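You operate a simulated robot arm through the tools that you are given. There is no shell and no other tool. Be economical: measure what you need, move in short steps, check, and stop when the job is done.

The job below is to be done with a simulated two-armed robot. You get a single attempt, and the scene is never put back.

## Task
Pick up the green brush with one hand, pass it to the other hand and put it on the top of the case.
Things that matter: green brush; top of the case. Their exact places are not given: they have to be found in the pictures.

The check looks at the end state, three seconds after you hand in, the way a careful person would. Anything else that was tipped, shoved, dropped, spilled or broken makes it a failure.

## Robot
Two 7-joint arms with two-finger parallel grippers on one trunk, on a base that drives. Base frame: it is fixed to the floor where the robot stands at the start and does not move with it; the origin is under the middle of the robot, x ahead of it, y to its left, z up; the surface under the hand at the start is at about z = 720. Lengths are in mm, angles in degrees, forces in N, time in s.
The left shoulder is at the start at [20, 170, 1196], the right one opposite. With the tool pointing down near the work surface each hand reaches from about 100 to 640 mm from the robot's upright axis, wherever it stands, measured 20 degrees to its own side. Places, roughly: green brush (4x2x15 cm) [600, 0, 800]; top of the case [-300, 1700, 800]. Payload 3.8 kg a hand.
The tool frame of a hand sits at the grasp point between the pads (the TCP): z along the fingers, y along the line on which they close. The tips reach 30 mm beyond it. The gripper opens to 110 mm. The fingers are 20 mm wide and 10 mm thick; the gripper's body (48 by 112 mm) begins 55 mm behind the TCP.
Orientation is that of the tool frame in the base frame, as a unit quaternion [x, y, z, w]. With the fingers straight down and closing along the base's y, the tool's x points along the base's -x, its y along +y and its z along -z.

## Interface
- The arms move only by the tool step_arm. It takes "left_moves", "right_moves" or both (then of equal length, played together; a hand with none holds still); each is a list of rows, each a list of 7 numbers: the shift along the base's x, y, z in mm, then the turn, a rotation vector about the base's x, y, z in rad, then the closure, from 0 (fully open) to 1 (shut). In form: [[dx, dy, dz, wx, wy, wz, jaw], ...]. A call has 1 to 8 rows; each row shifts and turns the commanded pose from where the row before left it. Rows are played at 5 a second. More than 50 mm and 8.6 degrees between two rows, or a gripper value outside its range, and nothing of the call is played. A pose out of reach is approached as far as the arm can. The call stops where the force on the tool passes 40 N (or 10 N more than at its start, if that is more) or the arm is blocked; 0.2 s more then pass. The fingers move at their own pace (about 72 mm/s each) and stop on an object; they squeeze with about 37 N. The grip force told is the motor's: it shows also when the fingers shut on nothing. Time passes only in rows, and 0.2 s behind the last, so rows that do not move let the fingers close. The reply holds the time, the measured pose of the TCP, the force on the tool along the base axes, the opening and the grip force, in the units named above and with some noise, with the torque about the TCP (base axes, N m) and any sound that the robot's microphone picked up, and new pictures: "views" is both (left out), scene, wrist or none (wrist: the cameras of the hands that moved).
- Cameras (640 x 400 px; columns grow to the right, rows downward): "scene" is now at [109.7, 15.3, 1332.4]; the picture's right is [0.12, -0.99, 0.00], its down [-0.66, -0.08, -0.75] and it looks along [0.74, 0.09, -0.66] (base axes); focal length 276 px, centre (320, 200). "left" rides on the left gripper at [72, -17, -103] in its tool frame; the picture's right is [0.23, 0.97, 0.00], its down [-0.76, 0.18, -0.62] and it looks along [-0.61, 0.14, 0.78] (tool axes); focal length 222 px, centre (320, 200). "right" rides on the right gripper at [72, 17, -103] in its tool frame; the picture's right is [-0.23, 0.97, 0.00], its down [-0.76, -0.18, -0.62] and it looks along [-0.61, -0.14, 0.78] (tool axes); focal length 222 px, centre (320, 200).
- slide_trunk(by): slides the trunk up (or, below 0, down) by that many mm; the arms and the scene camera ride with it, the base frame stays. It gives what a move gives, with no picture.
- drive_base(legs): drives the robot by 1 to 6 legs, each [ahead, turn to the left] in mm and degrees, along the robot's own axes; the way and the turn of a leg run together, so that a leg with both is an arc; at most 1500 mm and 180 degrees a leg. The arms and the cameras ride along, it lands a little off, and it stops where it bumps. It gives what a move gives, and a new picture of the scene camera.
- turn_head(pan, tilt): turns the head with the scene camera to pan (to the left, within 80 degrees either way) and tilt (down, from -29 to 69), counted from straight ahead of the robot. It gives what a move gives, and a new picture of the scene camera.
- locate(camera, pixels): for up to 12 pixels [column, row] of the newest picture of that camera ("zoom" is the newest enlarged one), the place [x, y, z] in the base frame of the surface seen there, good to about 2 mm, but the place of the scene camera against the robot may be out by one fixed shift of up to 12 mm in any direction. The clock stands still meanwhile.
- enlarge(camera, box): a new picture of the part [left, top, right, bottom] of that camera's present view, enlarged. The clock stands still meanwhile.
- close_job(): hands the job in; it is judged then, once.

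Work in short steps. Measure before you move; look again where a grasp or a placing could have gone wrong, and mend it. You have 80 turns and 260 pictures in all, those below and enlarged ones among them. Open the grippers and draw the arms clear of the work before you hand the job in, unless the task says otherwise; then end with one line.

The tools are called after "Request:" as a command line: name --argument value ..., lists and objects as JSON in quotes. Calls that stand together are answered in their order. step_arm: Moves the arms, as the interface text tells. Its arguments: {"type":"object","properties":{"left_moves":{"type":"array","items":{"type":"array","items":{"type":"number"}}},"right_moves":{"type":"array","items":{"type":"array","items":{"type":"number"}}},"views":{"type":"string","enum":["both","scene","wrist","none"]}},"required":[]} The other tools are called the same way: slide_trunk (by) slides the trunk up or down; drive_base (legs) drives the base; turn_head (pan, tilt) turns the head that bears the scene camera; locate (camera, pixels) gives the place of the surface under pixels of a picture; enlarge (camera, box) takes an enlarged picture of a part of a camera's view; close_job () hands the job in.

At the start:

```text
time: 0.0
left_eef_pos: [556.7, 176.8, 952.8]
left_orientation: [0.0, 1.0, 0.001, 0.0]
left_contact_force: [0.5, -0.6, -0.3]
left_moment: [0.0, 0.02, 0.02]
left_opening: 110.1
left_grasp_force: 0.0
right_eef_pos: [453.1, -176.4, 966.7]
right_orientation: [-0.001, 1.0, 0.0, 0.0]
right_contact_force: [0.1, 0.3, -0.8]
right_moment: [0.0, -0.05, 0.01]
right_opening: 110.0
right_grasp_force: 0.0
trunk travel left (down, up): [-292.0, 278.0]
robot x, y, heading: [3.3, 0.7, 0.1]
head pan, tilt: [6.8, 41.6]
```

scene: 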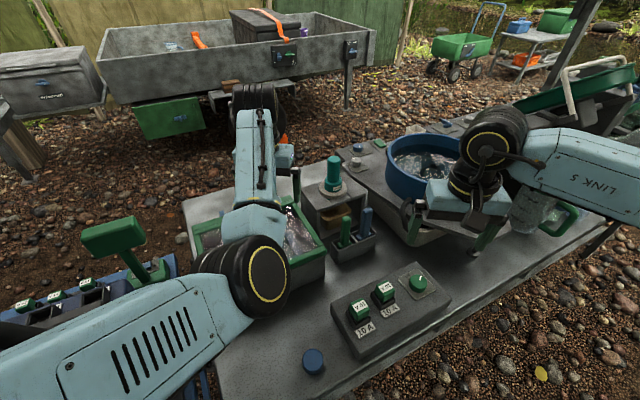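
right: 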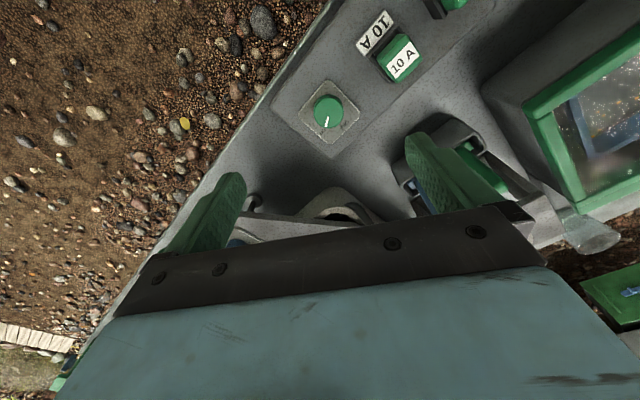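
left: 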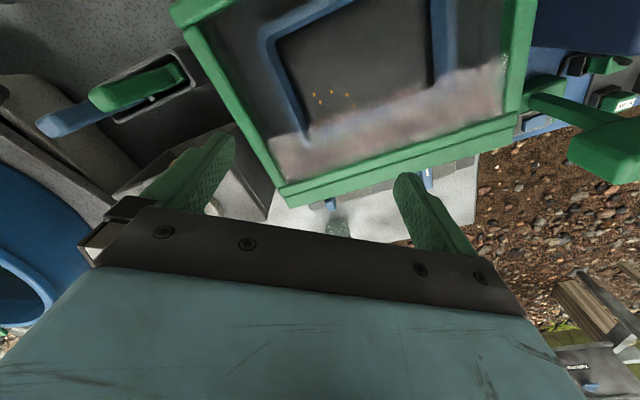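

The scene shows a green and a blue handle in a holder at about (345,230)/(365,220). I enlarge that spot and locate the points there.

Request:
enlarge --camera "scene" --box '[280, 140, 440, 300]'

Request:
locate --camera "scene" --pixels '[[346, 218], [344, 240], [367, 210], [364, 232], [352, 260], [334, 170], [360, 245], [330, 225], [340, 275]]'

Request:
enlarge --camera "left" --box '[0, 0, 320, 200]'

```text
2.50 times, centred on (360, 220) of scene
```

zoom: 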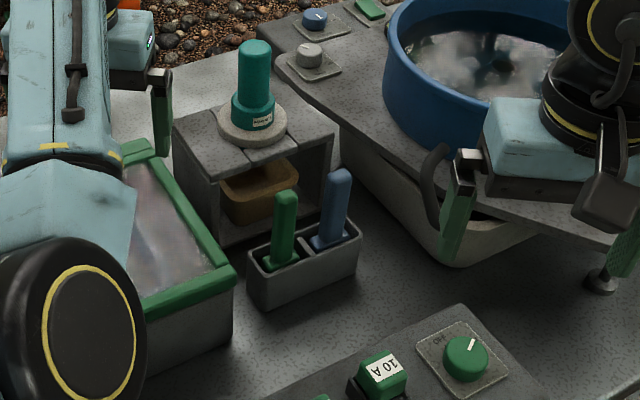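

```text
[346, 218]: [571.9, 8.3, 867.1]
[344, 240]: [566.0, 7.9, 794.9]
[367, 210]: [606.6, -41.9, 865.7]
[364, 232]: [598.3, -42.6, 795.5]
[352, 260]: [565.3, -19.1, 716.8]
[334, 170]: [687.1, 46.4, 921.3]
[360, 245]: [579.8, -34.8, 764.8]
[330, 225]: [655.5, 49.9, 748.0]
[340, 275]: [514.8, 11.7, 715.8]
```

```text
2.00 times, centred on (160, 100) of left
```

zoom: 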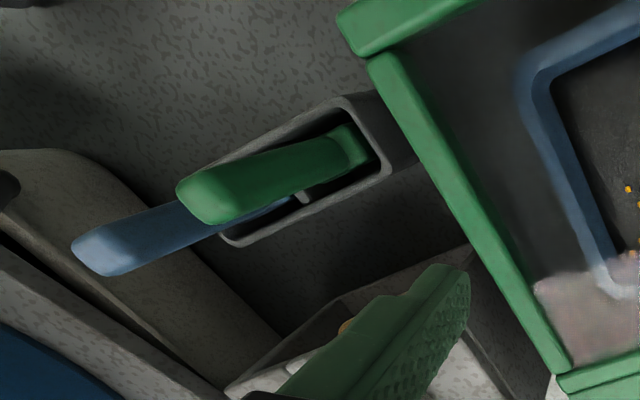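

The green brush stands upright in the holder, with its top at about (572,8,870). Next I look for the case to the left.

Request:
turn_head --pan 78 --tilt 30

```text
time: 1.4
left_eef_pos: [556.8, 175.5, 952.1]
left_orientation: [-0.001, 1.0, 0.0, 0.0]
left_contact_force: [0.0, -0.7, -0.8]
left_moment: [-0.03, -0.02, 0.04]
left_opening: 110.0
left_grasp_force: 0.1
right_eef_pos: [453.4, -177.0, 966.5]
right_orientation: [0.0, 1.0, 0.0, 0.0]
right_contact_force: [-0.1, 0.0, 0.0]
right_moment: [0.03, -0.03, 0.0]
right_opening: 109.8
right_grasp_force: 0.2
trunk travel left (down, up): [-292.0, 278.0]
robot x, y, heading: [1.4, -0.2, -0.4]
head pan, tilt: [78.0, 30.0]
```

scene: 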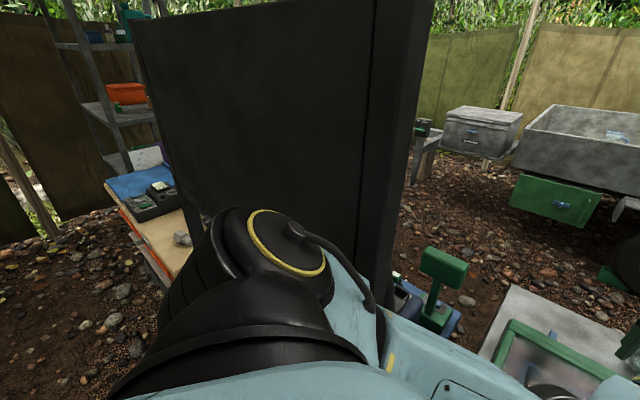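

A tall dark panel stands to the left, with a table behind it at (150,210). I locate these and enlarge the view.

Request:
locate --camera "scene" --pixels '[[148, 205], [125, 185], [180, 235], [160, 270], [165, 192], [125, 92], [350, 150], [185, 120], [410, 230], [60, 250], [480, 115], [405, 10]]'

Request:
enlarge --camera "scene" --box '[60, 60, 260, 300]'

```text
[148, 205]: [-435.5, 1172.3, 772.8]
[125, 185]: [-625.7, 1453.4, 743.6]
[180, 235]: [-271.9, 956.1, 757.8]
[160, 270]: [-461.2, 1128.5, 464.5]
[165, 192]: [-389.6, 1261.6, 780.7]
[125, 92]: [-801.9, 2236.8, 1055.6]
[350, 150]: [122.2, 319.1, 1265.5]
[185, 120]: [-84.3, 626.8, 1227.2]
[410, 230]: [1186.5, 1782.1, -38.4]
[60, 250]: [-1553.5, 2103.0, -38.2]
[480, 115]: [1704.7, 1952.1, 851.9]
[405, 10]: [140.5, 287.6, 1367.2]
```

```text
1.67 times, centred on (160, 180) of scene
```

zoom: 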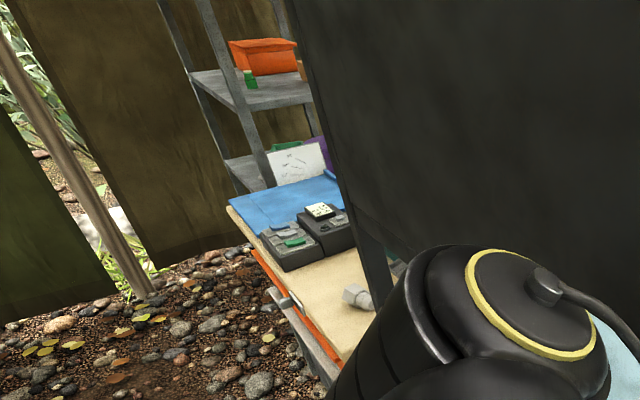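

The table behind the panel likely bears the case. I'll pick first, so I turn the head back to the brush.

Request:
turn_head --pan 0 --tilt 50

Request:
enlarge --camera "scene" --box '[260, 110, 380, 230]'

```text
time: 2.9
left_eef_pos: [557.2, 176.0, 951.5]
left_orientation: [0.0, 1.0, 0.001, 0.0]
left_contact_force: [-0.3, -0.6, -0.1]
left_moment: [-0.04, -0.04, 0.02]
left_opening: 109.9
left_grasp_force: 0.0
right_eef_pos: [454.3, -176.8, 966.7]
right_orientation: [0.0, 1.0, 0.0, 0.0]
right_contact_force: [1.1, -0.3, 0.4]
right_moment: [-0.02, -0.03, 0.01]
right_opening: 109.9
right_grasp_force: 0.0
trunk travel left (down, up): [-292.0, 278.0]
robot x, y, heading: [-1.2, 1.6, -0.0]
head pan, tilt: [0.0, 50.0]
```

scene: 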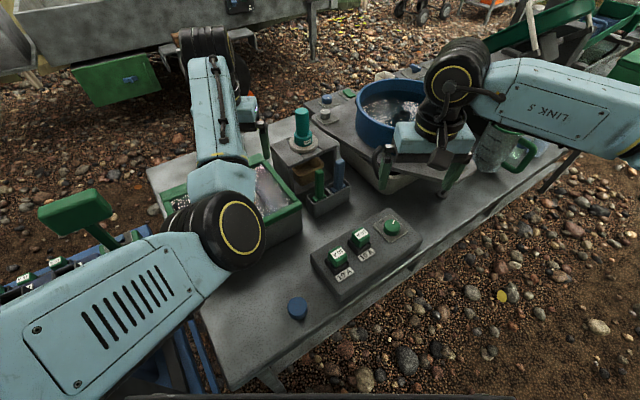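

```text
3.33 times, centred on (320, 170) of scene
```

zoom: 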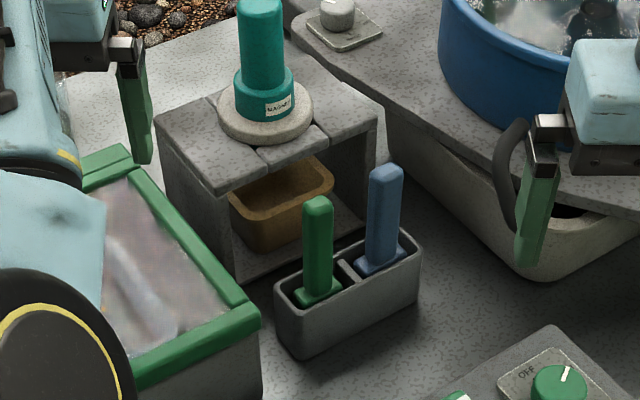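

The handle is clear in the zoom at (318,245). I measure the handle, holder and neighbours.

Request:
locate --camera "zoom" --pixels '[[318, 200], [308, 240], [329, 240], [318, 285], [280, 287], [298, 312], [415, 248], [400, 232], [230, 188], [378, 112], [255, 315], [384, 172]]'

Request:
locate --camera "left" --pixels '[[95, 95], [110, 105], [130, 93], [150, 85], [170, 70], [45, 125], [187, 62], [120, 121], [178, 88], [150, 100]]'

```text
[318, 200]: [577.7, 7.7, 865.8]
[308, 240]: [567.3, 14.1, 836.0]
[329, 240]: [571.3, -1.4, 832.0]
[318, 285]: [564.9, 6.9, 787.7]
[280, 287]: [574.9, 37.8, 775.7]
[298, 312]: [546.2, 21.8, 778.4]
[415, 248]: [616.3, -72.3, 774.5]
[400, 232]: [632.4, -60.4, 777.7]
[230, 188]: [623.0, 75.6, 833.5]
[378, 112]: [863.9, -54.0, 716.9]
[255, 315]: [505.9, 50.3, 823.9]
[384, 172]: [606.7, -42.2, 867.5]
```

```text
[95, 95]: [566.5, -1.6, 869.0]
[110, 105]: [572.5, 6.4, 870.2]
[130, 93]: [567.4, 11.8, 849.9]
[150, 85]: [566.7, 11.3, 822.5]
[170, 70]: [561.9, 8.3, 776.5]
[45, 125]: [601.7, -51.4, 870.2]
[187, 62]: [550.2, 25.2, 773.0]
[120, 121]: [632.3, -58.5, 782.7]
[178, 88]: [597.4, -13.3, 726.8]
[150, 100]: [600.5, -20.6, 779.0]
```

The holder's long axis runs along about (0.6,-0.8), and the green handle's centre is near (573,5) with its top at about 870. I move the right hand over it while turning it -53° so that it closes across the short side, and shift the left hand away a little.

Request:
step_arm --right_moves '[[17.2, 26, 0, 0, 0, -0.132, 0], [17.2, 26, 0, 0, 0, -0.132, 0], [17.2, 26, 0, 0, 0, -0.132, 0], [17.2, 26, 0, 0, 0, -0.132, 0], [17.2, 26, 0, 0, 0, -0.132, 0], [17.2, 26, 0, 0, 0, -0.132, 0], [16, 25.5, 0, 0, 0, -0.132, 0.2], [0, 0, 0, 0, 0, 0, 0.3]]' --left_moves '[[15, 15, 0, 0, 0, 0, 0], [15, 15, 0, 0, 0, 0, 0], [10, 10, 0, 0, 0, 0, 0], [0, 0, 0, 0, 0, 0, 0], [0, 0, 0, 0, 0, 0, 0], [0, 0, 0, 0, 0, 0, 0], [0, 0, 0, 0, 0, 0, 0], [0, 0, 0, 0, 0, 0, 0]]'

```text
time: 4.7
left_eef_pos: [597.6, 216.4, 951.5]
left_orientation: [0.0, 1.0, 0.0, 0.0]
left_contact_force: [-0.1, 0.0, -0.2]
left_moment: [0.03, 0.0, -0.01]
left_opening: 110.1
left_grasp_force: 0.0
right_eef_pos: [571.4, 3.1, 966.2]
right_orientation: [0.448, 0.894, 0.0, 0.0]
right_contact_force: [-0.3, -0.5, -0.2]
right_moment: [-0.01, 0.02, 0.0]
right_opening: 76.7
right_grasp_force: 0.1
trunk travel left (down, up): [-292.0, 278.0]
robot x, y, heading: [-1.9, -1.1, -0.1]
head pan, tilt: [0.0, 50.0]
```

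scene: 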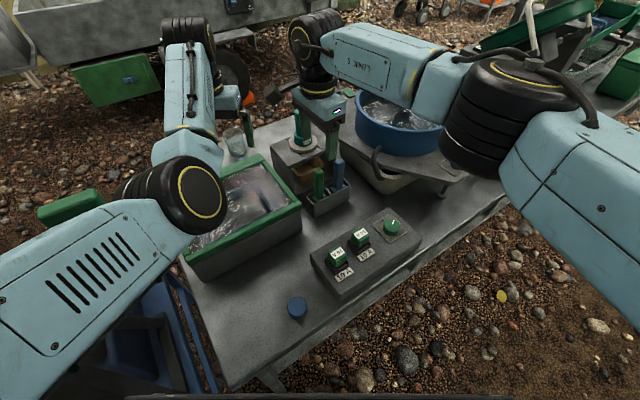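
right: 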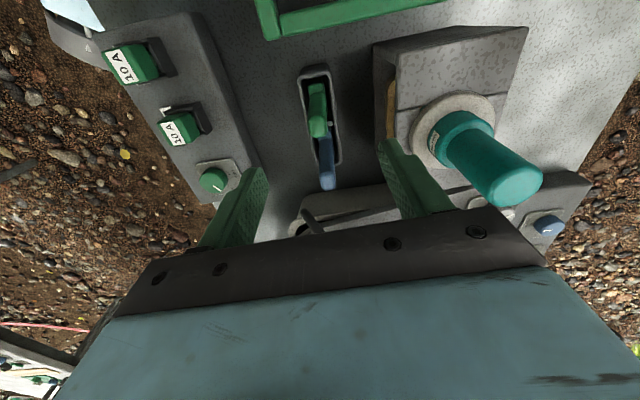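
left: 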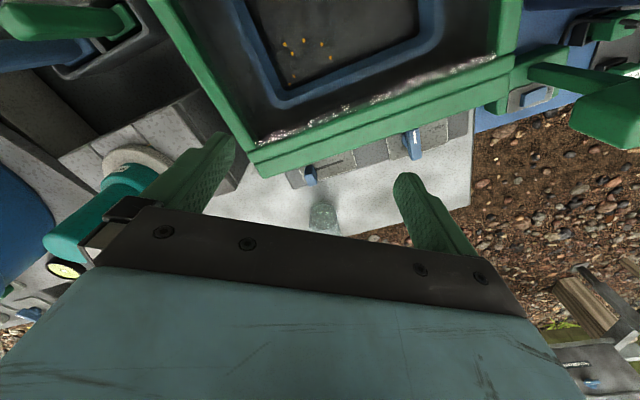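

The wrist view shows the green handle between the fingers at (317,110), with the teal bottle to the right. I locate both from this camera.

Request:
locate --camera "right" --pixels '[[317, 132], [310, 115], [325, 115], [317, 90], [328, 185], [505, 180], [460, 150], [540, 180], [400, 60], [415, 110]]'

Request:
enlarge --camera "right" --box '[230, 50, 430, 220]'

```text
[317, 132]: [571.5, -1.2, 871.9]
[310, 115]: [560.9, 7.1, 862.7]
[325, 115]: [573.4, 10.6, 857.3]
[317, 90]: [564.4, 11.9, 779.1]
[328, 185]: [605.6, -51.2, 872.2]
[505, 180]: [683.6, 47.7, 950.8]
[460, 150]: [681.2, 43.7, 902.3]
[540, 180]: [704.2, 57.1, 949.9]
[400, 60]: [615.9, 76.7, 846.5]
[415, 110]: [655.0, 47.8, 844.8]
```

```text
2.35 times, centred on (330, 135) of right
```

zoom: 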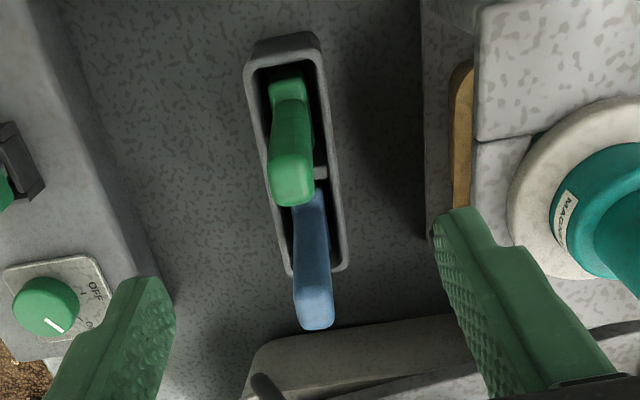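

The handle's top centre is about (568,4,871) and the bottle stays clear. I go down to z 848 and close.

Request:
step_arm --right_moves '[[-3.4, 2, -30, 0, 0, 0, 0.3], [0, 0, -30, 0, 0, 0, 0.3], [0, 0, -30, 0, 0, 0, 0.3], [0, 0, -28, 0, 0, 0, 0.3], [0, 0, 0, 0, 0, 0, 0.3]]' --views "both"

```text
time: 5.9
left_eef_pos: [596.6, 215.6, 952.6]
left_orientation: [0.0, 1.0, 0.0, 0.001]
left_contact_force: [-0.6, 0.3, -0.3]
left_moment: [0.01, -0.01, 0.0]
left_opening: 109.9
left_grasp_force: 0.1
right_eef_pos: [569.3, 6.6, 848.5]
right_orientation: [0.446, 0.895, 0.001, 0.0]
right_contact_force: [0.3, 0.2, -0.2]
right_moment: [0.04, 0.03, 0.0]
right_opening: 77.1
right_grasp_force: 0.0
trunk travel left (down, up): [-292.0, 278.0]
robot x, y, heading: [2.3, -3.0, 0.1]
head pan, tilt: [0.0, 50.0]
```

scene: 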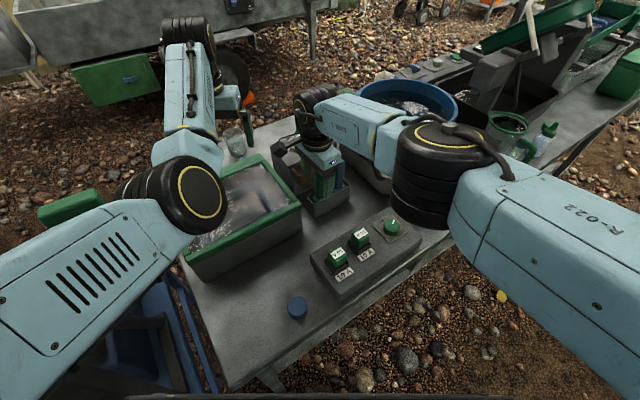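
right: 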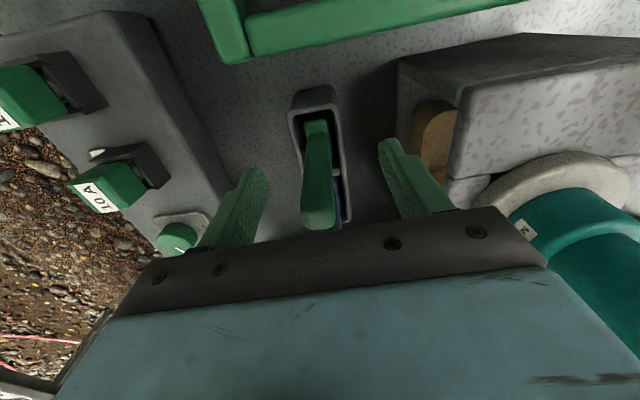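

The handle at (318,180) is centred between the fingers and nothing touches. I close the fingers.

Request:
step_arm --right_moves '[[0, 0, 0, 0, 0, 0, 0.6], [0, 0, 0, 0, 0, 0, 0.85], [0, 0, 0, 0, 0, 0, 1], [0, 0, 0, 0, 0, 0, 1], [0, 0, 0, 0, 0, 0, 1]]' --views "wrist"

```text
time: 7.1
left_eef_pos: [596.7, 215.4, 951.7]
left_orientation: [0.0, 1.0, 0.0, -0.001]
left_contact_force: [-0.2, -0.3, -1.1]
left_moment: [-0.04, 0.01, 0.02]
left_opening: 110.2
left_grasp_force: 0.2
right_eef_pos: [568.5, 7.1, 848.9]
right_orientation: [0.446, 0.895, 0.0, 0.0]
right_contact_force: [-0.1, 0.5, 0.0]
right_moment: [0.02, -0.01, 0.05]
right_opening: 17.4
right_grasp_force: 36.4
trunk travel left (down, up): [-292.0, 278.0]
robot x, y, heading: [3.2, -1.1, -0.2]
head pan, tilt: [0.0, 50.0]
```

right: 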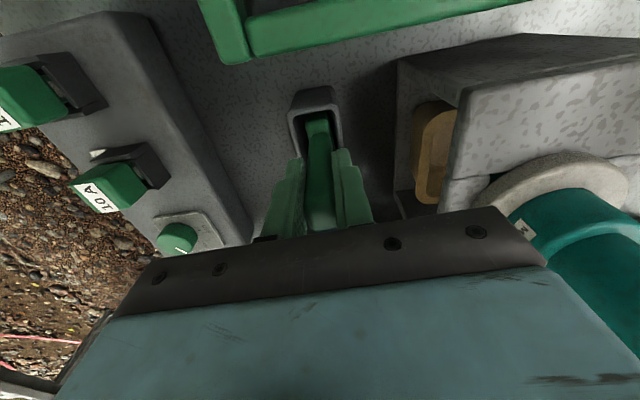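

Gripped at 17 mm opening and 36 N. I lift straight up, slowly at first.

Request:
step_arm --right_moves '[[0, 0, 15, 0, 0, 0, 1], [0, 0, 20, 0, 0, 0, 1], [0, 0, 25, 0, 0, 0, 1], [0, 0, 30, 0, 0, 0, 1], [0, 0, 30, 0, 0, 0, 1], [0, 0, 30, 0, 0, 0, 1], [0, 0, 30, 0, 0, 0, 1], [0, 0, 0, 0, 0, 0, 1]]'

```text
time: 8.9
left_eef_pos: [597.1, 216.8, 951.8]
left_orientation: [0.0, 1.0, 0.0, -0.001]
left_contact_force: [-0.9, 0.2, 0.8]
left_moment: [0.01, -0.01, -0.04]
left_opening: 110.3
left_grasp_force: 0.1
right_eef_pos: [568.6, 5.9, 1029.4]
right_orientation: [0.446, 0.895, 0.0, 0.0]
right_contact_force: [-0.2, 0.0, -0.4]
right_moment: [0.01, -0.01, 0.03]
right_opening: 17.3
right_grasp_force: 37.0
trunk travel left (down, up): [-292.0, 278.0]
robot x, y, heading: [0.2, 1.3, -0.3]
head pan, tilt: [0.0, 50.0]
```

scene: 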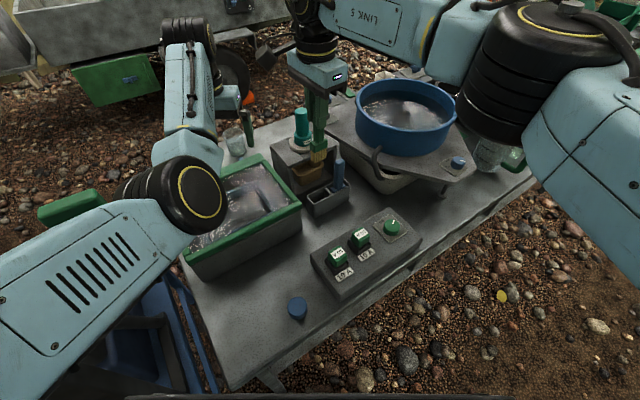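
right: 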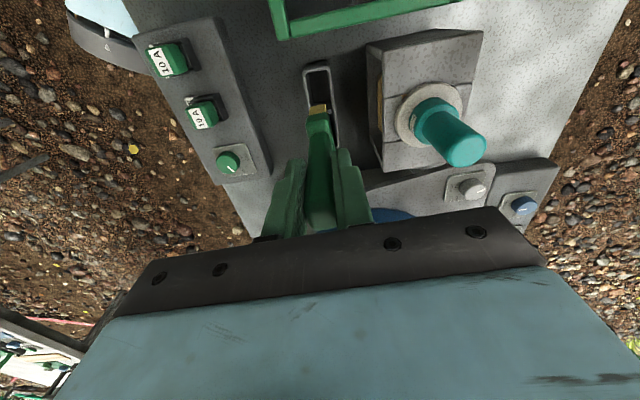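

The brush is lifted and its bristles show. Before driving back I check how close the left arm is to the panel on the left.

Request:
locate --camera "scene" --pixels '[[195, 200], [130, 190], [20, 250], [100, 320], [60, 205], [240, 380], [320, 392], [200, 75]]'

Request:
turn_head --pan 70 --tilt 0

```text
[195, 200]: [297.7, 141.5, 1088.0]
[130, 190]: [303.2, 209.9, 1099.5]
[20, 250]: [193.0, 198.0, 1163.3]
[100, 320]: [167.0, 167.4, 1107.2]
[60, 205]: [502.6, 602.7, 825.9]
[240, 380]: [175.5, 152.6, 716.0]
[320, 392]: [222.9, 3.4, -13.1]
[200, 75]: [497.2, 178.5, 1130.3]
```

```text
time: 10.3
left_eef_pos: [596.2, 216.2, 952.8]
left_orientation: [-0.001, 1.0, 0.0, 0.0]
left_contact_force: [-0.5, -0.2, -0.5]
left_moment: [0.01, -0.01, 0.02]
left_opening: 110.0
left_grasp_force: 0.1
right_eef_pos: [570.1, 6.5, 1028.8]
right_orientation: [0.447, 0.895, 0.0, -0.001]
right_contact_force: [-0.6, -0.9, 0.1]
right_moment: [0.01, -0.02, 0.03]
right_opening: 17.2
right_grasp_force: 37.0
trunk travel left (down, up): [-292.0, 278.0]
robot x, y, heading: [3.3, 1.2, 0.1]
head pan, tilt: [70.0, 0.0]
```

scene: 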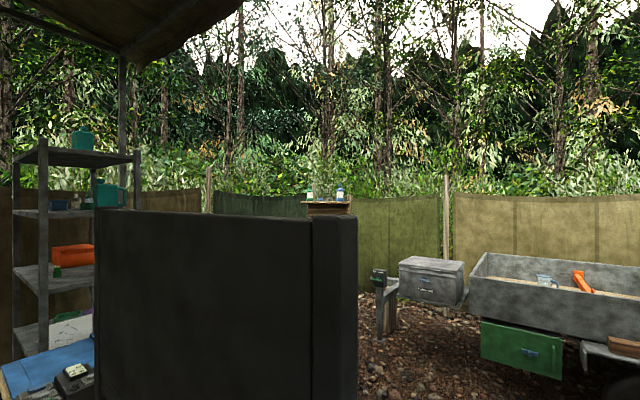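

The panel's top is just under eye height. I locate its corners and the things beyond it.

Request:
locate --camera "scene" --pixels '[[100, 212], [98, 350], [305, 220], [330, 218], [355, 220], [310, 300], [355, 390], [320, 205], [328, 214], [310, 205], [70, 255], [45, 300]]'

Request:
enlarge --camera "scene" --box '[0, 160, 360, 400]'

```text
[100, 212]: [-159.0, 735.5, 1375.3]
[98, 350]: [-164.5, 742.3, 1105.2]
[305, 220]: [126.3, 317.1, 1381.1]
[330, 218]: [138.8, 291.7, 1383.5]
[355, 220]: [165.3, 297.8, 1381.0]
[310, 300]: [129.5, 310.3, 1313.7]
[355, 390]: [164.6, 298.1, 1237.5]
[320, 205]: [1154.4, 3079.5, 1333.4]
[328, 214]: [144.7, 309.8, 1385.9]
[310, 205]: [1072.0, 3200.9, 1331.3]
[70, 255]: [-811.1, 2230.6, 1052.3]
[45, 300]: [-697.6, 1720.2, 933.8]
```

```text
1.67 times, centred on (180, 280) of scene
```

zoom: 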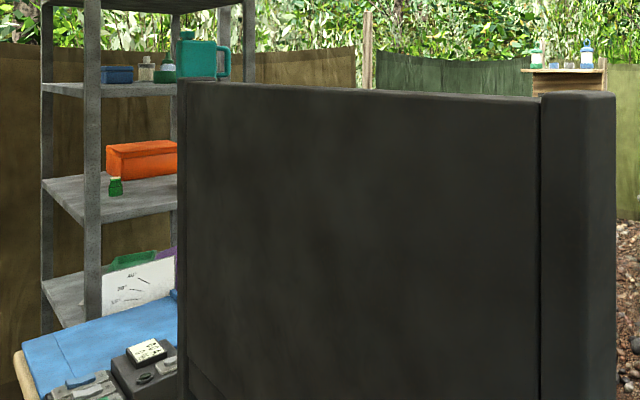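

The panel runs from (165,298) to about (-160,740), with its top at 1380. I bring both hands toward the middle so they pass it while backing, and tilt the head down to see the floor at its foot.

Request:
step_arm --right_moves '[[-20, -25, 0, 0, 0, 0, 1], [-20, -25, 0, 0, 0, 0, 1], [-20, -25, 0, 0, 0, 0, 1], [-20, -25, 0, 0, 0, 0, 1], [0, 0, 0, 0, 0, 0, 1]]' --left_moves '[[0, 0, 20, 0, 0, 0, 0.3], [0, 0, 20, 0, 0, 0, 0.3], [0, -20, 0, 0, 0, 0, 0.3], [0, -20, 0, 0, 0, 0, 0.3], [0, -20, 0, 0, 0, 0, 0.3]]' --views "none"

Request:
turn_head --pan 75 --tilt 65

```text
time: 11.6
left_eef_pos: [597.9, 156.9, 992.4]
left_orientation: [-0.001, 1.0, 0.0, 0.0]
left_contact_force: [-0.2, 0.2, 0.5]
left_moment: [0.03, -0.02, 0.02]
left_opening: 77.1
left_grasp_force: 0.1
right_eef_pos: [488.9, -94.2, 1029.1]
right_orientation: [0.446, 0.895, 0.0, 0.0]
right_contact_force: [0.3, 0.9, -0.8]
right_moment: [0.02, 0.03, -0.03]
right_opening: 17.3
right_grasp_force: 36.8
trunk travel left (down, up): [-292.0, 278.0]
robot x, y, heading: [-1.5, -0.9, 0.1]
head pan, tilt: [70.0, 0.0]
```

```text
time: 12.9
left_eef_pos: [596.7, 156.2, 992.1]
left_orientation: [0.0, 1.0, 0.0, 0.001]
left_contact_force: [0.2, -0.5, 0.0]
left_moment: [-0.01, 0.0, 0.0]
left_opening: 76.8
left_grasp_force: 0.1
right_eef_pos: [488.5, -94.0, 1028.7]
right_orientation: [0.446, 0.895, 0.0, 0.0]
right_contact_force: [0.0, -0.4, 0.4]
right_moment: [-0.02, 0.0, -0.04]
right_opening: 17.3
right_grasp_force: 36.9
trunk travel left (down, up): [-292.0, 278.0]
robot x, y, heading: [-0.2, -2.4, 0.1]
head pan, tilt: [75.0, 65.0]
```

scene: 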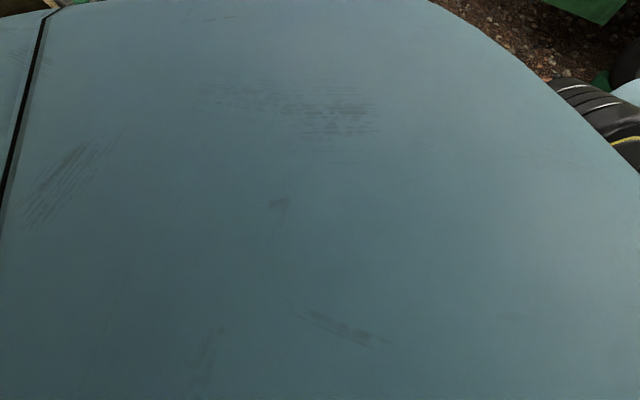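

The arm blocks the view down. I set the head to a moderate tilt and drive straight back a short way.

Request:
drive_base --legs '[[-150, 0]]'

Request:
turn_head --pan 45 --tilt 35

```text
time: 14.3
left_eef_pos: [448.1, 155.0, 993.3]
left_orientation: [0.0, 1.0, 0.0, 0.0]
left_contact_force: [-0.6, 0.3, 0.0]
left_moment: [-0.01, -0.02, 0.02]
left_opening: 77.0
left_grasp_force: 0.0
right_eef_pos: [341.4, -94.7, 1029.7]
right_orientation: [0.445, 0.895, 0.0, 0.0]
right_contact_force: [0.1, 0.5, -0.2]
right_moment: [0.01, 0.0, 0.0]
right_opening: 17.2
right_grasp_force: 36.8
trunk travel left (down, up): [-292.0, 278.0]
robot x, y, heading: [-146.7, 0.6, 0.1]
head pan, tilt: [75.0, 65.0]
```

scene: 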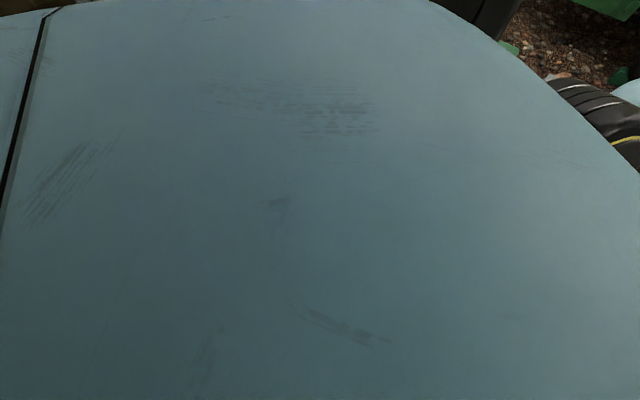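

```text
time: 15.2
left_eef_pos: [448.9, 156.1, 991.9]
left_orientation: [0.0, 1.0, 0.0, 0.0]
left_contact_force: [0.3, -0.1, -0.4]
left_moment: [0.02, -0.01, -0.04]
left_opening: 77.1
left_grasp_force: 0.3
right_eef_pos: [341.4, -94.8, 1028.8]
right_orientation: [0.446, 0.895, 0.0, 0.001]
right_contact_force: [0.0, 0.1, -0.4]
right_moment: [0.0, -0.03, -0.01]
right_opening: 17.1
right_grasp_force: 37.1
trunk travel left (down, up): [-292.0, 278.0]
robot x, y, heading: [-148.2, 0.1, -0.2]
head pan, tilt: [45.0, 35.0]
```

scene: 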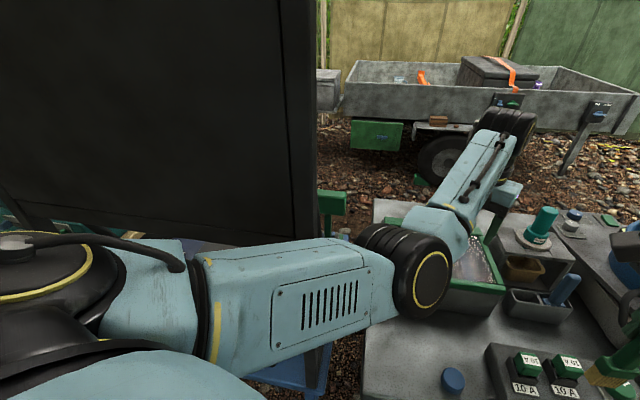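

That passed freely and the panel's near edge is at column 310. I continue back 300 mm and look left.

Request:
drive_base --legs '[[-300, 0]]'

Request:
turn_head --pan 75 --tilt 25

```text
time: 17.3
left_eef_pos: [149.6, 156.2, 991.8]
left_orientation: [0.0, 1.0, -0.001, 0.0]
left_contact_force: [-0.2, -0.5, 0.4]
left_moment: [-0.03, -0.02, -0.01]
left_opening: 77.0
left_grasp_force: 0.0
right_eef_pos: [41.7, -93.6, 1029.6]
right_orientation: [0.446, 0.895, 0.0, 0.0]
right_contact_force: [0.5, -0.2, -1.6]
right_moment: [-0.03, -0.03, 0.01]
right_opening: 17.3
right_grasp_force: 37.1
trunk travel left (down, up): [-292.0, 278.0]
robot x, y, heading: [-447.4, -3.5, -0.2]
head pan, tilt: [45.0, 35.0]
```

scene: 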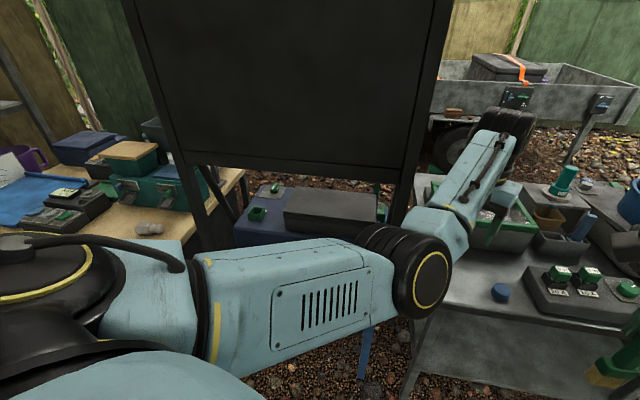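

```text
time: 18.2
left_eef_pos: [150.2, 155.8, 991.4]
left_orientation: [0.0, 1.0, 0.0, 0.0]
left_contact_force: [-0.6, 0.1, 0.0]
left_moment: [-0.02, 0.03, -0.02]
left_opening: 76.9
left_grasp_force: 0.1
right_eef_pos: [42.2, -93.4, 1028.3]
right_orientation: [0.446, 0.895, 0.0, 0.0]
right_contact_force: [0.7, 0.2, -0.5]
right_moment: [0.0, 0.0, 0.02]
right_opening: 17.3
right_grasp_force: 36.8
trunk travel left (down, up): [-292.0, 278.0]
robot x, y, heading: [-448.5, 2.0, -0.2]
head pan, tilt: [75.0, 25.0]
```

scene: 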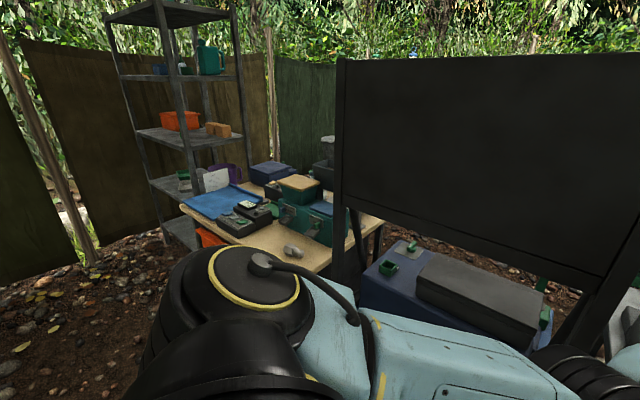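

Now the table is in view with several boxes at (230-340,160-240). I enlarge it and locate the candidates against (-300,1700,800).

Request:
enlarge --camera "scene" --box '[170, 120, 390, 280]'

Request:
locate --camera "scene" --pixels '[[270, 170], [300, 183], [315, 208], [330, 145], [328, 172], [260, 212], [238, 225], [220, 197], [295, 252], [320, 270], [270, 190], [188, 208]]'

```text
2.50 times, centred on (280, 200) of scene
```

zoom: 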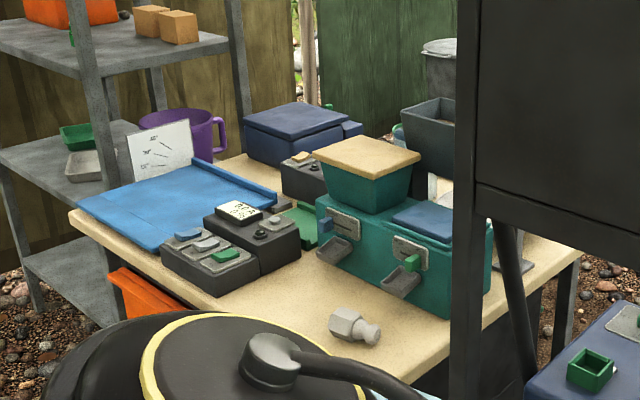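

```text
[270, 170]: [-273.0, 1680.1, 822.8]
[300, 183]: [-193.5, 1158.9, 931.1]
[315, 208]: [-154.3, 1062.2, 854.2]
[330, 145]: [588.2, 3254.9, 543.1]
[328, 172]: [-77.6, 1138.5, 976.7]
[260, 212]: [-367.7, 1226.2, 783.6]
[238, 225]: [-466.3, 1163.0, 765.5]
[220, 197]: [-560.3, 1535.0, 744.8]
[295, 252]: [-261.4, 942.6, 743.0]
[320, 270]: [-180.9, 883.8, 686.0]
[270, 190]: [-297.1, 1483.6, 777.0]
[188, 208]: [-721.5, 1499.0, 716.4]
```

The dark-blue case near (-273,1680,823) matches. Before turning, the arms have to come in, so I do the handover here. I turn the right hand back to close along y and yaw the left hand -90°.

Request:
step_arm --right_moves '[[-8, 3, 0, 0, 0, 0.132, 1], [-8, 3, 0, 0, 0, 0.132, 1], [-8, 3, 0, 0, 0, 0.132, 1], [-8, 3, 0, 0, 0, 0.132, 1], [-8, 3, 0, 0, 0, 0.132, 1], [-8, 3, 0, 0, 0, 0.132, 1], [-8, 3, 0, 0, 0, 0.133, 1], [-4, 2, 0, 0, 0, 0, 1]]' --left_moves '[[-15, 0, 0, 0, 0, -0.131, 0.3], [-15, 0, 0, 0, 0, -0.131, 0.3], [-15, 0, 0, 0, 0, -0.131, 0.3], [-15, 0, 0, 0, 0, -0.131, 0.3], [-15, 0, 0, 0, 0, -0.131, 0.3], [-15, 0, 0, 0, 0, -0.131, 0.3], [-15, 0, 0, 0, 0, -0.131, 0.3], [-15, 0, 0, 0, 0, -0.131, 0.3]]' --views "none"

Request:
turn_head --pan 10 --tilt 45

```text
time: 20.0
left_eef_pos: [106.1, 168.4, 950.1]
left_orientation: [0.501, 0.865, 0.002, 0.001]
left_contact_force: [0.1, -1.0, 0.0]
left_moment: [-0.06, 0.02, 0.03]
left_opening: 77.1
left_grasp_force: 0.1
left hand out of reach, approached as far as the arm can: row 2, 3, 4, 5, 6, 7, 8
right_eef_pos: [-18.0, -70.7, 1028.7]
right_orientation: [-0.001, 1.0, 0.0, 0.0]
right_contact_force: [0.0, 0.1, -0.7]
right_moment: [0.02, 0.0, -0.01]
right_opening: 17.5
right_grasp_force: 37.0
trunk travel left (down, up): [-292.0, 278.0]
robot x, y, heading: [-447.6, 2.3, 0.1]
head pan, tilt: [75.0, 25.0]
```

```text
time: 21.4
left_eef_pos: [106.1, 167.8, 950.5]
left_orientation: [0.5, 0.866, 0.002, 0.0]
left_contact_force: [-0.2, -0.7, -0.3]
left_moment: [-0.01, 0.01, 0.02]
left_opening: 76.9
left_grasp_force: 0.1
right_eef_pos: [-17.4, -70.2, 1028.3]
right_orientation: [0.001, 1.0, 0.0, 0.0]
right_contact_force: [0.0, 0.0, -0.5]
right_moment: [-0.02, 0.02, -0.02]
right_opening: 17.2
right_grasp_force: 36.6
trunk travel left (down, up): [-292.0, 278.0]
robot x, y, heading: [-450.7, 1.0, -0.1]
head pan, tilt: [10.0, 45.0]
```

scene: 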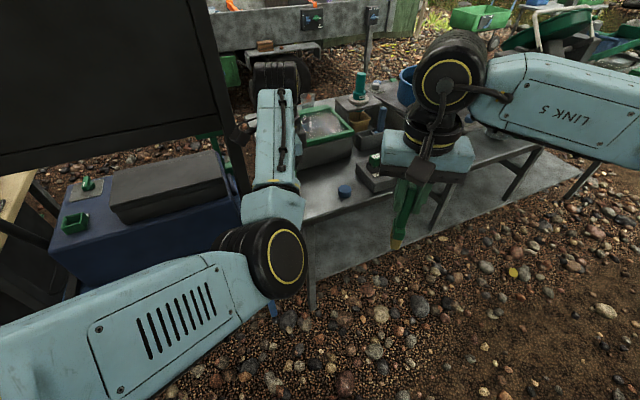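

The left wrist ran into its yaw limit in that direction. The right hand's brush hangs free at (398,220). I turn the left hand the other way, first back to 0 and then on.

Request:
step_arm --left_moves '[[0, 0, 0, 0, 0, 0.131, 0.3], [0, 0, 0, 0, 0, 0.131, 0.3], [0, 0, 0, 0, 0, 0.131, 0.3], [0, 0, 0, 0, 0, 0.131, 0.3], [0, 0, 0, 0, 0, 0.131, 0.3], [0, 0, 0, 0, 0, 0.131, 0.3], [0, 0, 0, 0, 0, 0.131, 0.3], [0, 0, 0, 0, 0, 0.131, 0.3]]' --views "none"

Request:
step_arm --left_moves '[[0, 0, 0, 0, 0, 0.131, 0.3], [0, 0, 0, 0, 0, 0.131, 0.3], [0, 0, 0, 0, 0, 0.131, 0.3], [0, 0, 0, 0, 0, 0.131, 0.3], [0, 0, 0, 0, 0, 0.131, 0.3], [0, 0, 0, 0, 0, 0.131, 0.3], [0, 0, 0, 0, 0, 0.131, 0.3], [0, 0, 0, 0, 0, 0.131, 0.3]]' --views "scene"

```text
time: 23.2
left_eef_pos: [105.1, 168.2, 950.3]
left_orientation: [-0.002, 1.0, 0.001, 0.001]
left_contact_force: [-0.1, 1.4, 0.5]
left_moment: [0.01, -0.03, 0.03]
left_opening: 77.0
left_grasp_force: 0.0
right_eef_pos: [-18.0, -72.4, 1028.5]
right_orientation: [0.001, 1.0, 0.0, -0.001]
right_contact_force: [-0.6, 0.9, 0.1]
right_moment: [0.01, 0.03, 0.0]
right_opening: 17.4
right_grasp_force: 36.8
trunk travel left (down, up): [-292.0, 278.0]
robot x, y, heading: [-443.0, 2.4, 0.2]
head pan, tilt: [10.0, 45.0]
```

```text
time: 25.0
left_eef_pos: [105.0, 167.8, 950.7]
left_orientation: [-0.503, 0.865, 0.0, 0.001]
left_contact_force: [0.4, 0.8, 0.2]
left_moment: [-0.01, 0.0, 0.0]
left_opening: 77.0
left_grasp_force: 0.0
right_eef_pos: [-17.8, -69.9, 1028.7]
right_orientation: [0.001, 1.0, 0.0, 0.0]
right_contact_force: [-0.3, -0.4, -0.5]
right_moment: [0.03, -0.01, -0.02]
right_opening: 17.5
right_grasp_force: 36.7
trunk travel left (down, up): [-292.0, 278.0]
robot x, y, heading: [-447.8, -0.2, -0.1]
head pan, tilt: [10.0, 45.0]
```

scene: 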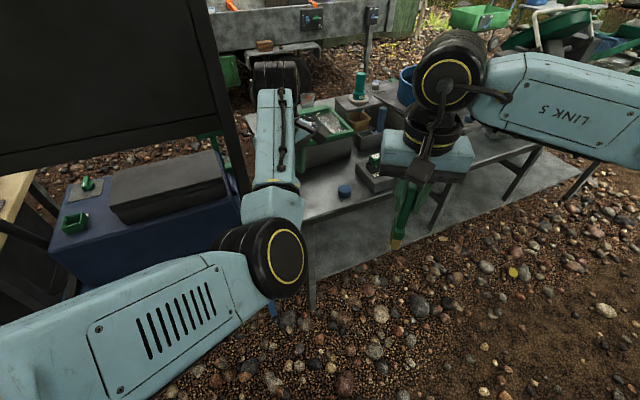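

Yaw is fine both ways; the left hand just can't come nearer in this posture. I back up a further 200 mm for panel clearance before tilting the left hand sideways, after a look to the right rear.

Request:
turn_head --pan -80 --tilt 25

Request:
turn_head --pan 80 --tilt 35

```text
time: 26.6
left_eef_pos: [105.2, 168.5, 949.7]
left_orientation: [-0.5, 0.866, 0.001, 0.0]
left_contact_force: [-0.3, 0.5, 0.0]
left_moment: [0.01, 0.0, -0.04]
left_opening: 77.1
left_grasp_force: 0.2
right_eef_pos: [-16.9, -70.4, 1028.4]
right_orientation: [0.001, 1.0, 0.0, 0.0]
right_contact_force: [-0.2, 0.1, -0.7]
right_moment: [0.01, 0.02, 0.01]
right_opening: 17.2
right_grasp_force: 37.1
trunk travel left (down, up): [-292.0, 278.0]
robot x, y, heading: [-446.3, -0.3, -0.1]
head pan, tilt: [-80.0, 25.0]
```

scene: 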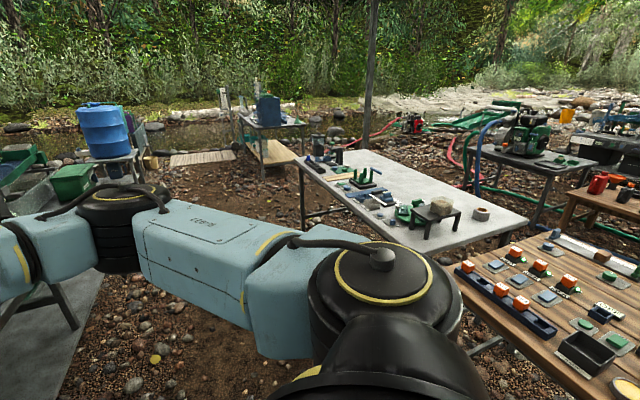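

```text
time: 29.1
left_eef_pos: [104.9, 168.3, 949.6]
left_orientation: [-0.501, 0.866, 0.0, 0.0]
left_contact_force: [-0.2, 0.8, 0.0]
left_moment: [-0.01, 0.01, 0.0]
left_opening: 77.1
left_grasp_force: 0.0
right_eef_pos: [-17.7, -70.0, 1028.2]
right_orientation: [0.001, 1.0, 0.0, 0.0]
right_contact_force: [0.6, -0.4, -0.1]
right_moment: [-0.03, 0.02, -0.01]
right_opening: 17.4
right_grasp_force: 36.8
trunk travel left (down, up): [-292.0, 278.0]
robot x, y, heading: [-444.3, 1.3, -0.3]
head pan, tilt: [80.0, 35.0]
```

scene: 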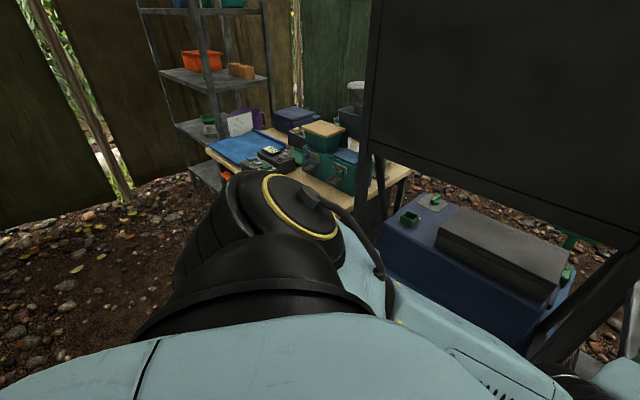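

There's a wooden table at the right rear. I look again to measure how far its edge is before backing.

Request:
turn_head --pan -80 --tilt 40

Request:
locate --camera "scene" --pixels '[[470, 230], [500, 280], [540, 320], [590, 360], [300, 130], [460, 200], [600, 200], [635, 390], [400, 160], [520, 300]]'

```text
time: 31.5
left_eef_pos: [105.5, 166.6, 950.0]
left_orientation: [-0.5, 0.866, 0.0, 0.0]
left_contact_force: [-0.1, -0.5, -0.6]
left_moment: [-0.03, -0.03, 0.01]
left_opening: 77.1
left_grasp_force: 0.1
right_eef_pos: [-17.4, -69.8, 1029.8]
right_orientation: [0.001, 1.0, 0.0, 0.0]
right_contact_force: [-0.7, -0.2, -1.0]
right_moment: [-0.01, 0.01, -0.01]
right_opening: 17.3
right_grasp_force: 37.1
trunk travel left (down, up): [-292.0, 278.0]
robot x, y, heading: [-444.7, 1.5, 0.2]
head pan, tilt: [-80.0, 40.0]
```

scene: 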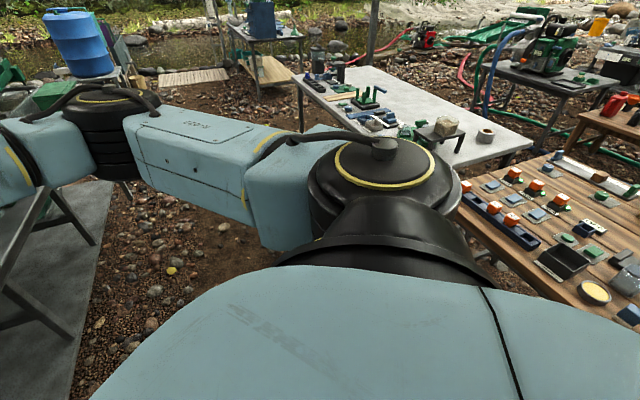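

```text
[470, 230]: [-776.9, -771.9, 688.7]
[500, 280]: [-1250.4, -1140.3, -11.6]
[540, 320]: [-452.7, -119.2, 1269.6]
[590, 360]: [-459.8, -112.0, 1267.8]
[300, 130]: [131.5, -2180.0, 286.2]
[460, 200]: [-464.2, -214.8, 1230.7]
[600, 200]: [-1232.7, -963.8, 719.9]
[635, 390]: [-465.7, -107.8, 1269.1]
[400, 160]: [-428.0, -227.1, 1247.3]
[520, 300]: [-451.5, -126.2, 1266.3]
```

The wooden table's corner is at about (-777,-772), far enough away. I drive back 200 mm.

Request:
drive_base --legs '[[-200, 0]]'

Request:
step_arm --left_moves '[[0, 0, 0, 0, 0, 0.131, 0.3], [0, 0, 0, 0, 0, 0.131, 0.3], [0, 0, 0, 0, 0, 0.131, 0.3], [0, 0, 0, 0, 0, 0.131, 0.3], [0, 20, 0, -0.131, 0, 0, 0.3], [0, 20, 0, -0.131, 0, 0, 0.3], [0, 20, 0, -0.131, 0, 0, 0.3], [0, 20, 0, -0.131, 0, 0, 0.3]]' --views "none"

Request:
turn_head --pan 15 --tilt 45

```text
time: 33.1
left_eef_pos: [-93.4, 167.6, 950.1]
left_orientation: [-0.501, 0.866, 0.001, 0.001]
left_contact_force: [0.6, 0.6, -0.7]
left_moment: [-0.01, -0.03, 0.01]
left_opening: 76.8
left_grasp_force: 0.1
right_eef_pos: [-217.2, -69.7, 1028.6]
right_orientation: [0.001, 1.0, 0.001, 0.0]
right_contact_force: [-0.3, -0.5, 0.1]
right_moment: [0.02, -0.03, 0.0]
right_opening: 17.3
right_grasp_force: 36.9
trunk travel left (down, up): [-292.0, 278.0]
robot x, y, heading: [-645.1, 2.8, -0.1]
head pan, tilt: [-80.0, 40.0]
```

scene: 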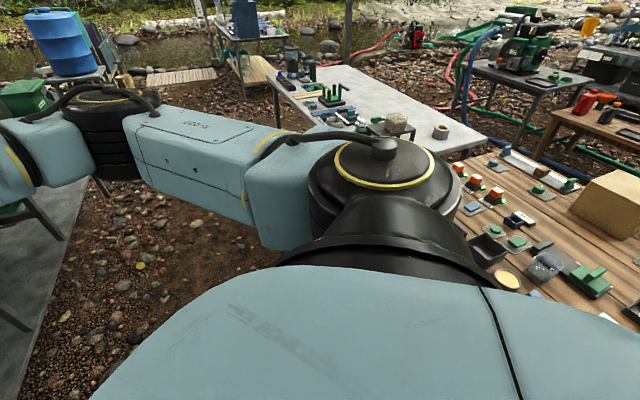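

```text
time: 34.9
left_eef_pos: [-91.5, 246.9, 950.4]
left_orientation: [0.683, -0.683, 0.183, 0.183]
left_contact_force: [0.6, -0.6, 0.4]
left_moment: [0.01, 0.04, 0.01]
left_opening: 77.1
left_grasp_force: 0.0
right_eef_pos: [-215.9, -69.3, 1028.2]
right_orientation: [0.0, 1.0, 0.0, 0.0]
right_contact_force: [-0.5, -0.1, -0.3]
right_moment: [0.0, -0.01, -0.02]
right_opening: 17.4
right_grasp_force: 36.9
trunk travel left (down, up): [-292.0, 278.0]
robot x, y, heading: [-647.5, -1.2, 0.0]
head pan, tilt: [-80.0, 40.0]
```

```text
time: 36.6
left_eef_pos: [-92.3, 247.6, 949.7]
left_orientation: [0.684, -0.682, 0.183, 0.183]
left_contact_force: [-0.3, -0.2, -0.2]
left_moment: [0.0, 0.01, 0.03]
left_opening: 77.3
left_grasp_force: 0.0
right_eef_pos: [-215.3, -70.2, 1029.4]
right_orientation: [0.001, 1.0, 0.0, 0.0]
right_contact_force: [-0.2, 0.6, 0.2]
right_moment: [0.01, -0.02, -0.03]
right_opening: 17.4
right_grasp_force: 36.9
trunk travel left (down, up): [-292.0, 278.0]
robot x, y, heading: [-642.5, -2.0, -0.1]
head pan, tilt: [15.0, 45.0]
```

scene: 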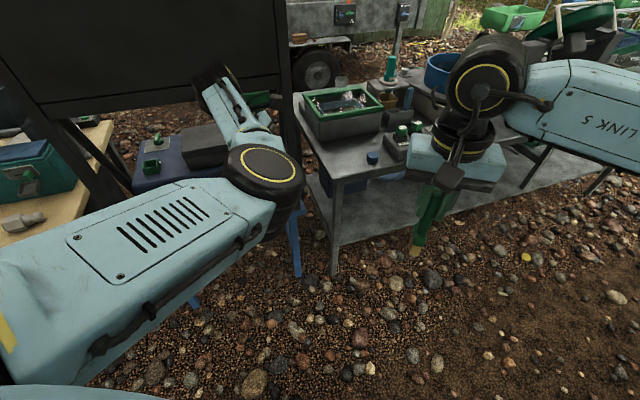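

Left hand tilted 30°. I continue the tilt to horizontal while moving it back toward the brush's x and height.

Request:
step_arm --left_moves '[[-16, 0, 4, -0.131, 0, 0, 0.3], [-16, 0, 4, -0.131, 0, 0, 0.3], [-16, 0, 4, -0.131, 0, 0, 0.3], [-16, 0, 4, -0.131, 0, 0, 0.3], [-16, 0, 4, -0.131, 0, 0, 0.3], [-16, 0, 4, -0.131, 0, 0, 0.3], [-16, 0, 4, -0.131, 0, 0, 0.3], [-12, 0, 3, -0.13, 0, 0, 0.3]]'

```text
time: 38.4
left_eef_pos: [-204.2, 246.4, 978.8]
left_orientation: [0.537, -0.534, 0.463, 0.461]
left_contact_force: [-0.5, 0.2, -1.0]
left_moment: [0.0, -0.03, 0.02]
left_opening: 77.0
left_grasp_force: 0.1
left hand out of reach, approached as far as the arm can: row 8
right_eef_pos: [-215.7, -70.3, 1029.3]
right_orientation: [0.002, 1.0, 0.0, 0.0]
right_contact_force: [0.8, -0.2, 0.2]
right_moment: [-0.01, -0.04, -0.01]
right_opening: 17.2
right_grasp_force: 36.7
trunk travel left (down, up): [-292.0, 278.0]
robot x, y, heading: [-642.2, -0.8, -0.2]
head pan, tilt: [15.0, 45.0]
```

scene: 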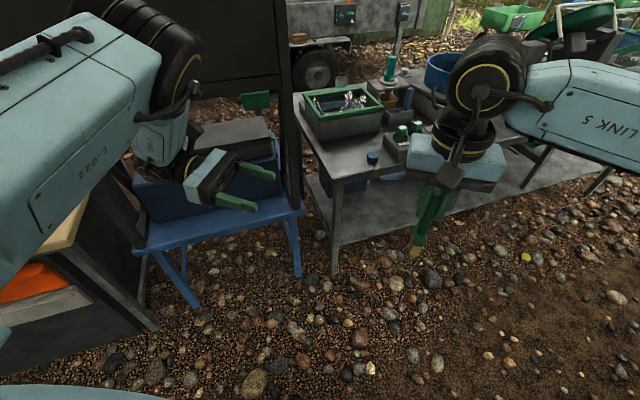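
left: 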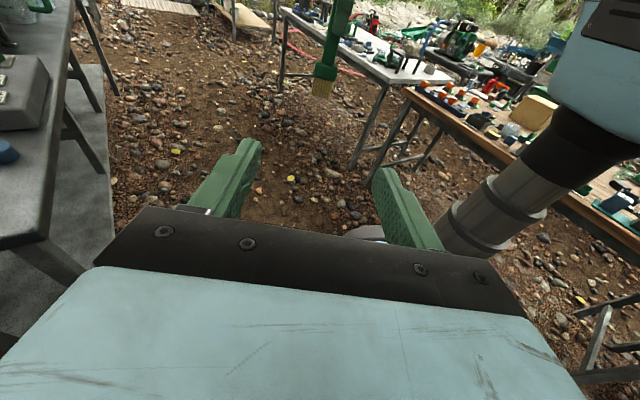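

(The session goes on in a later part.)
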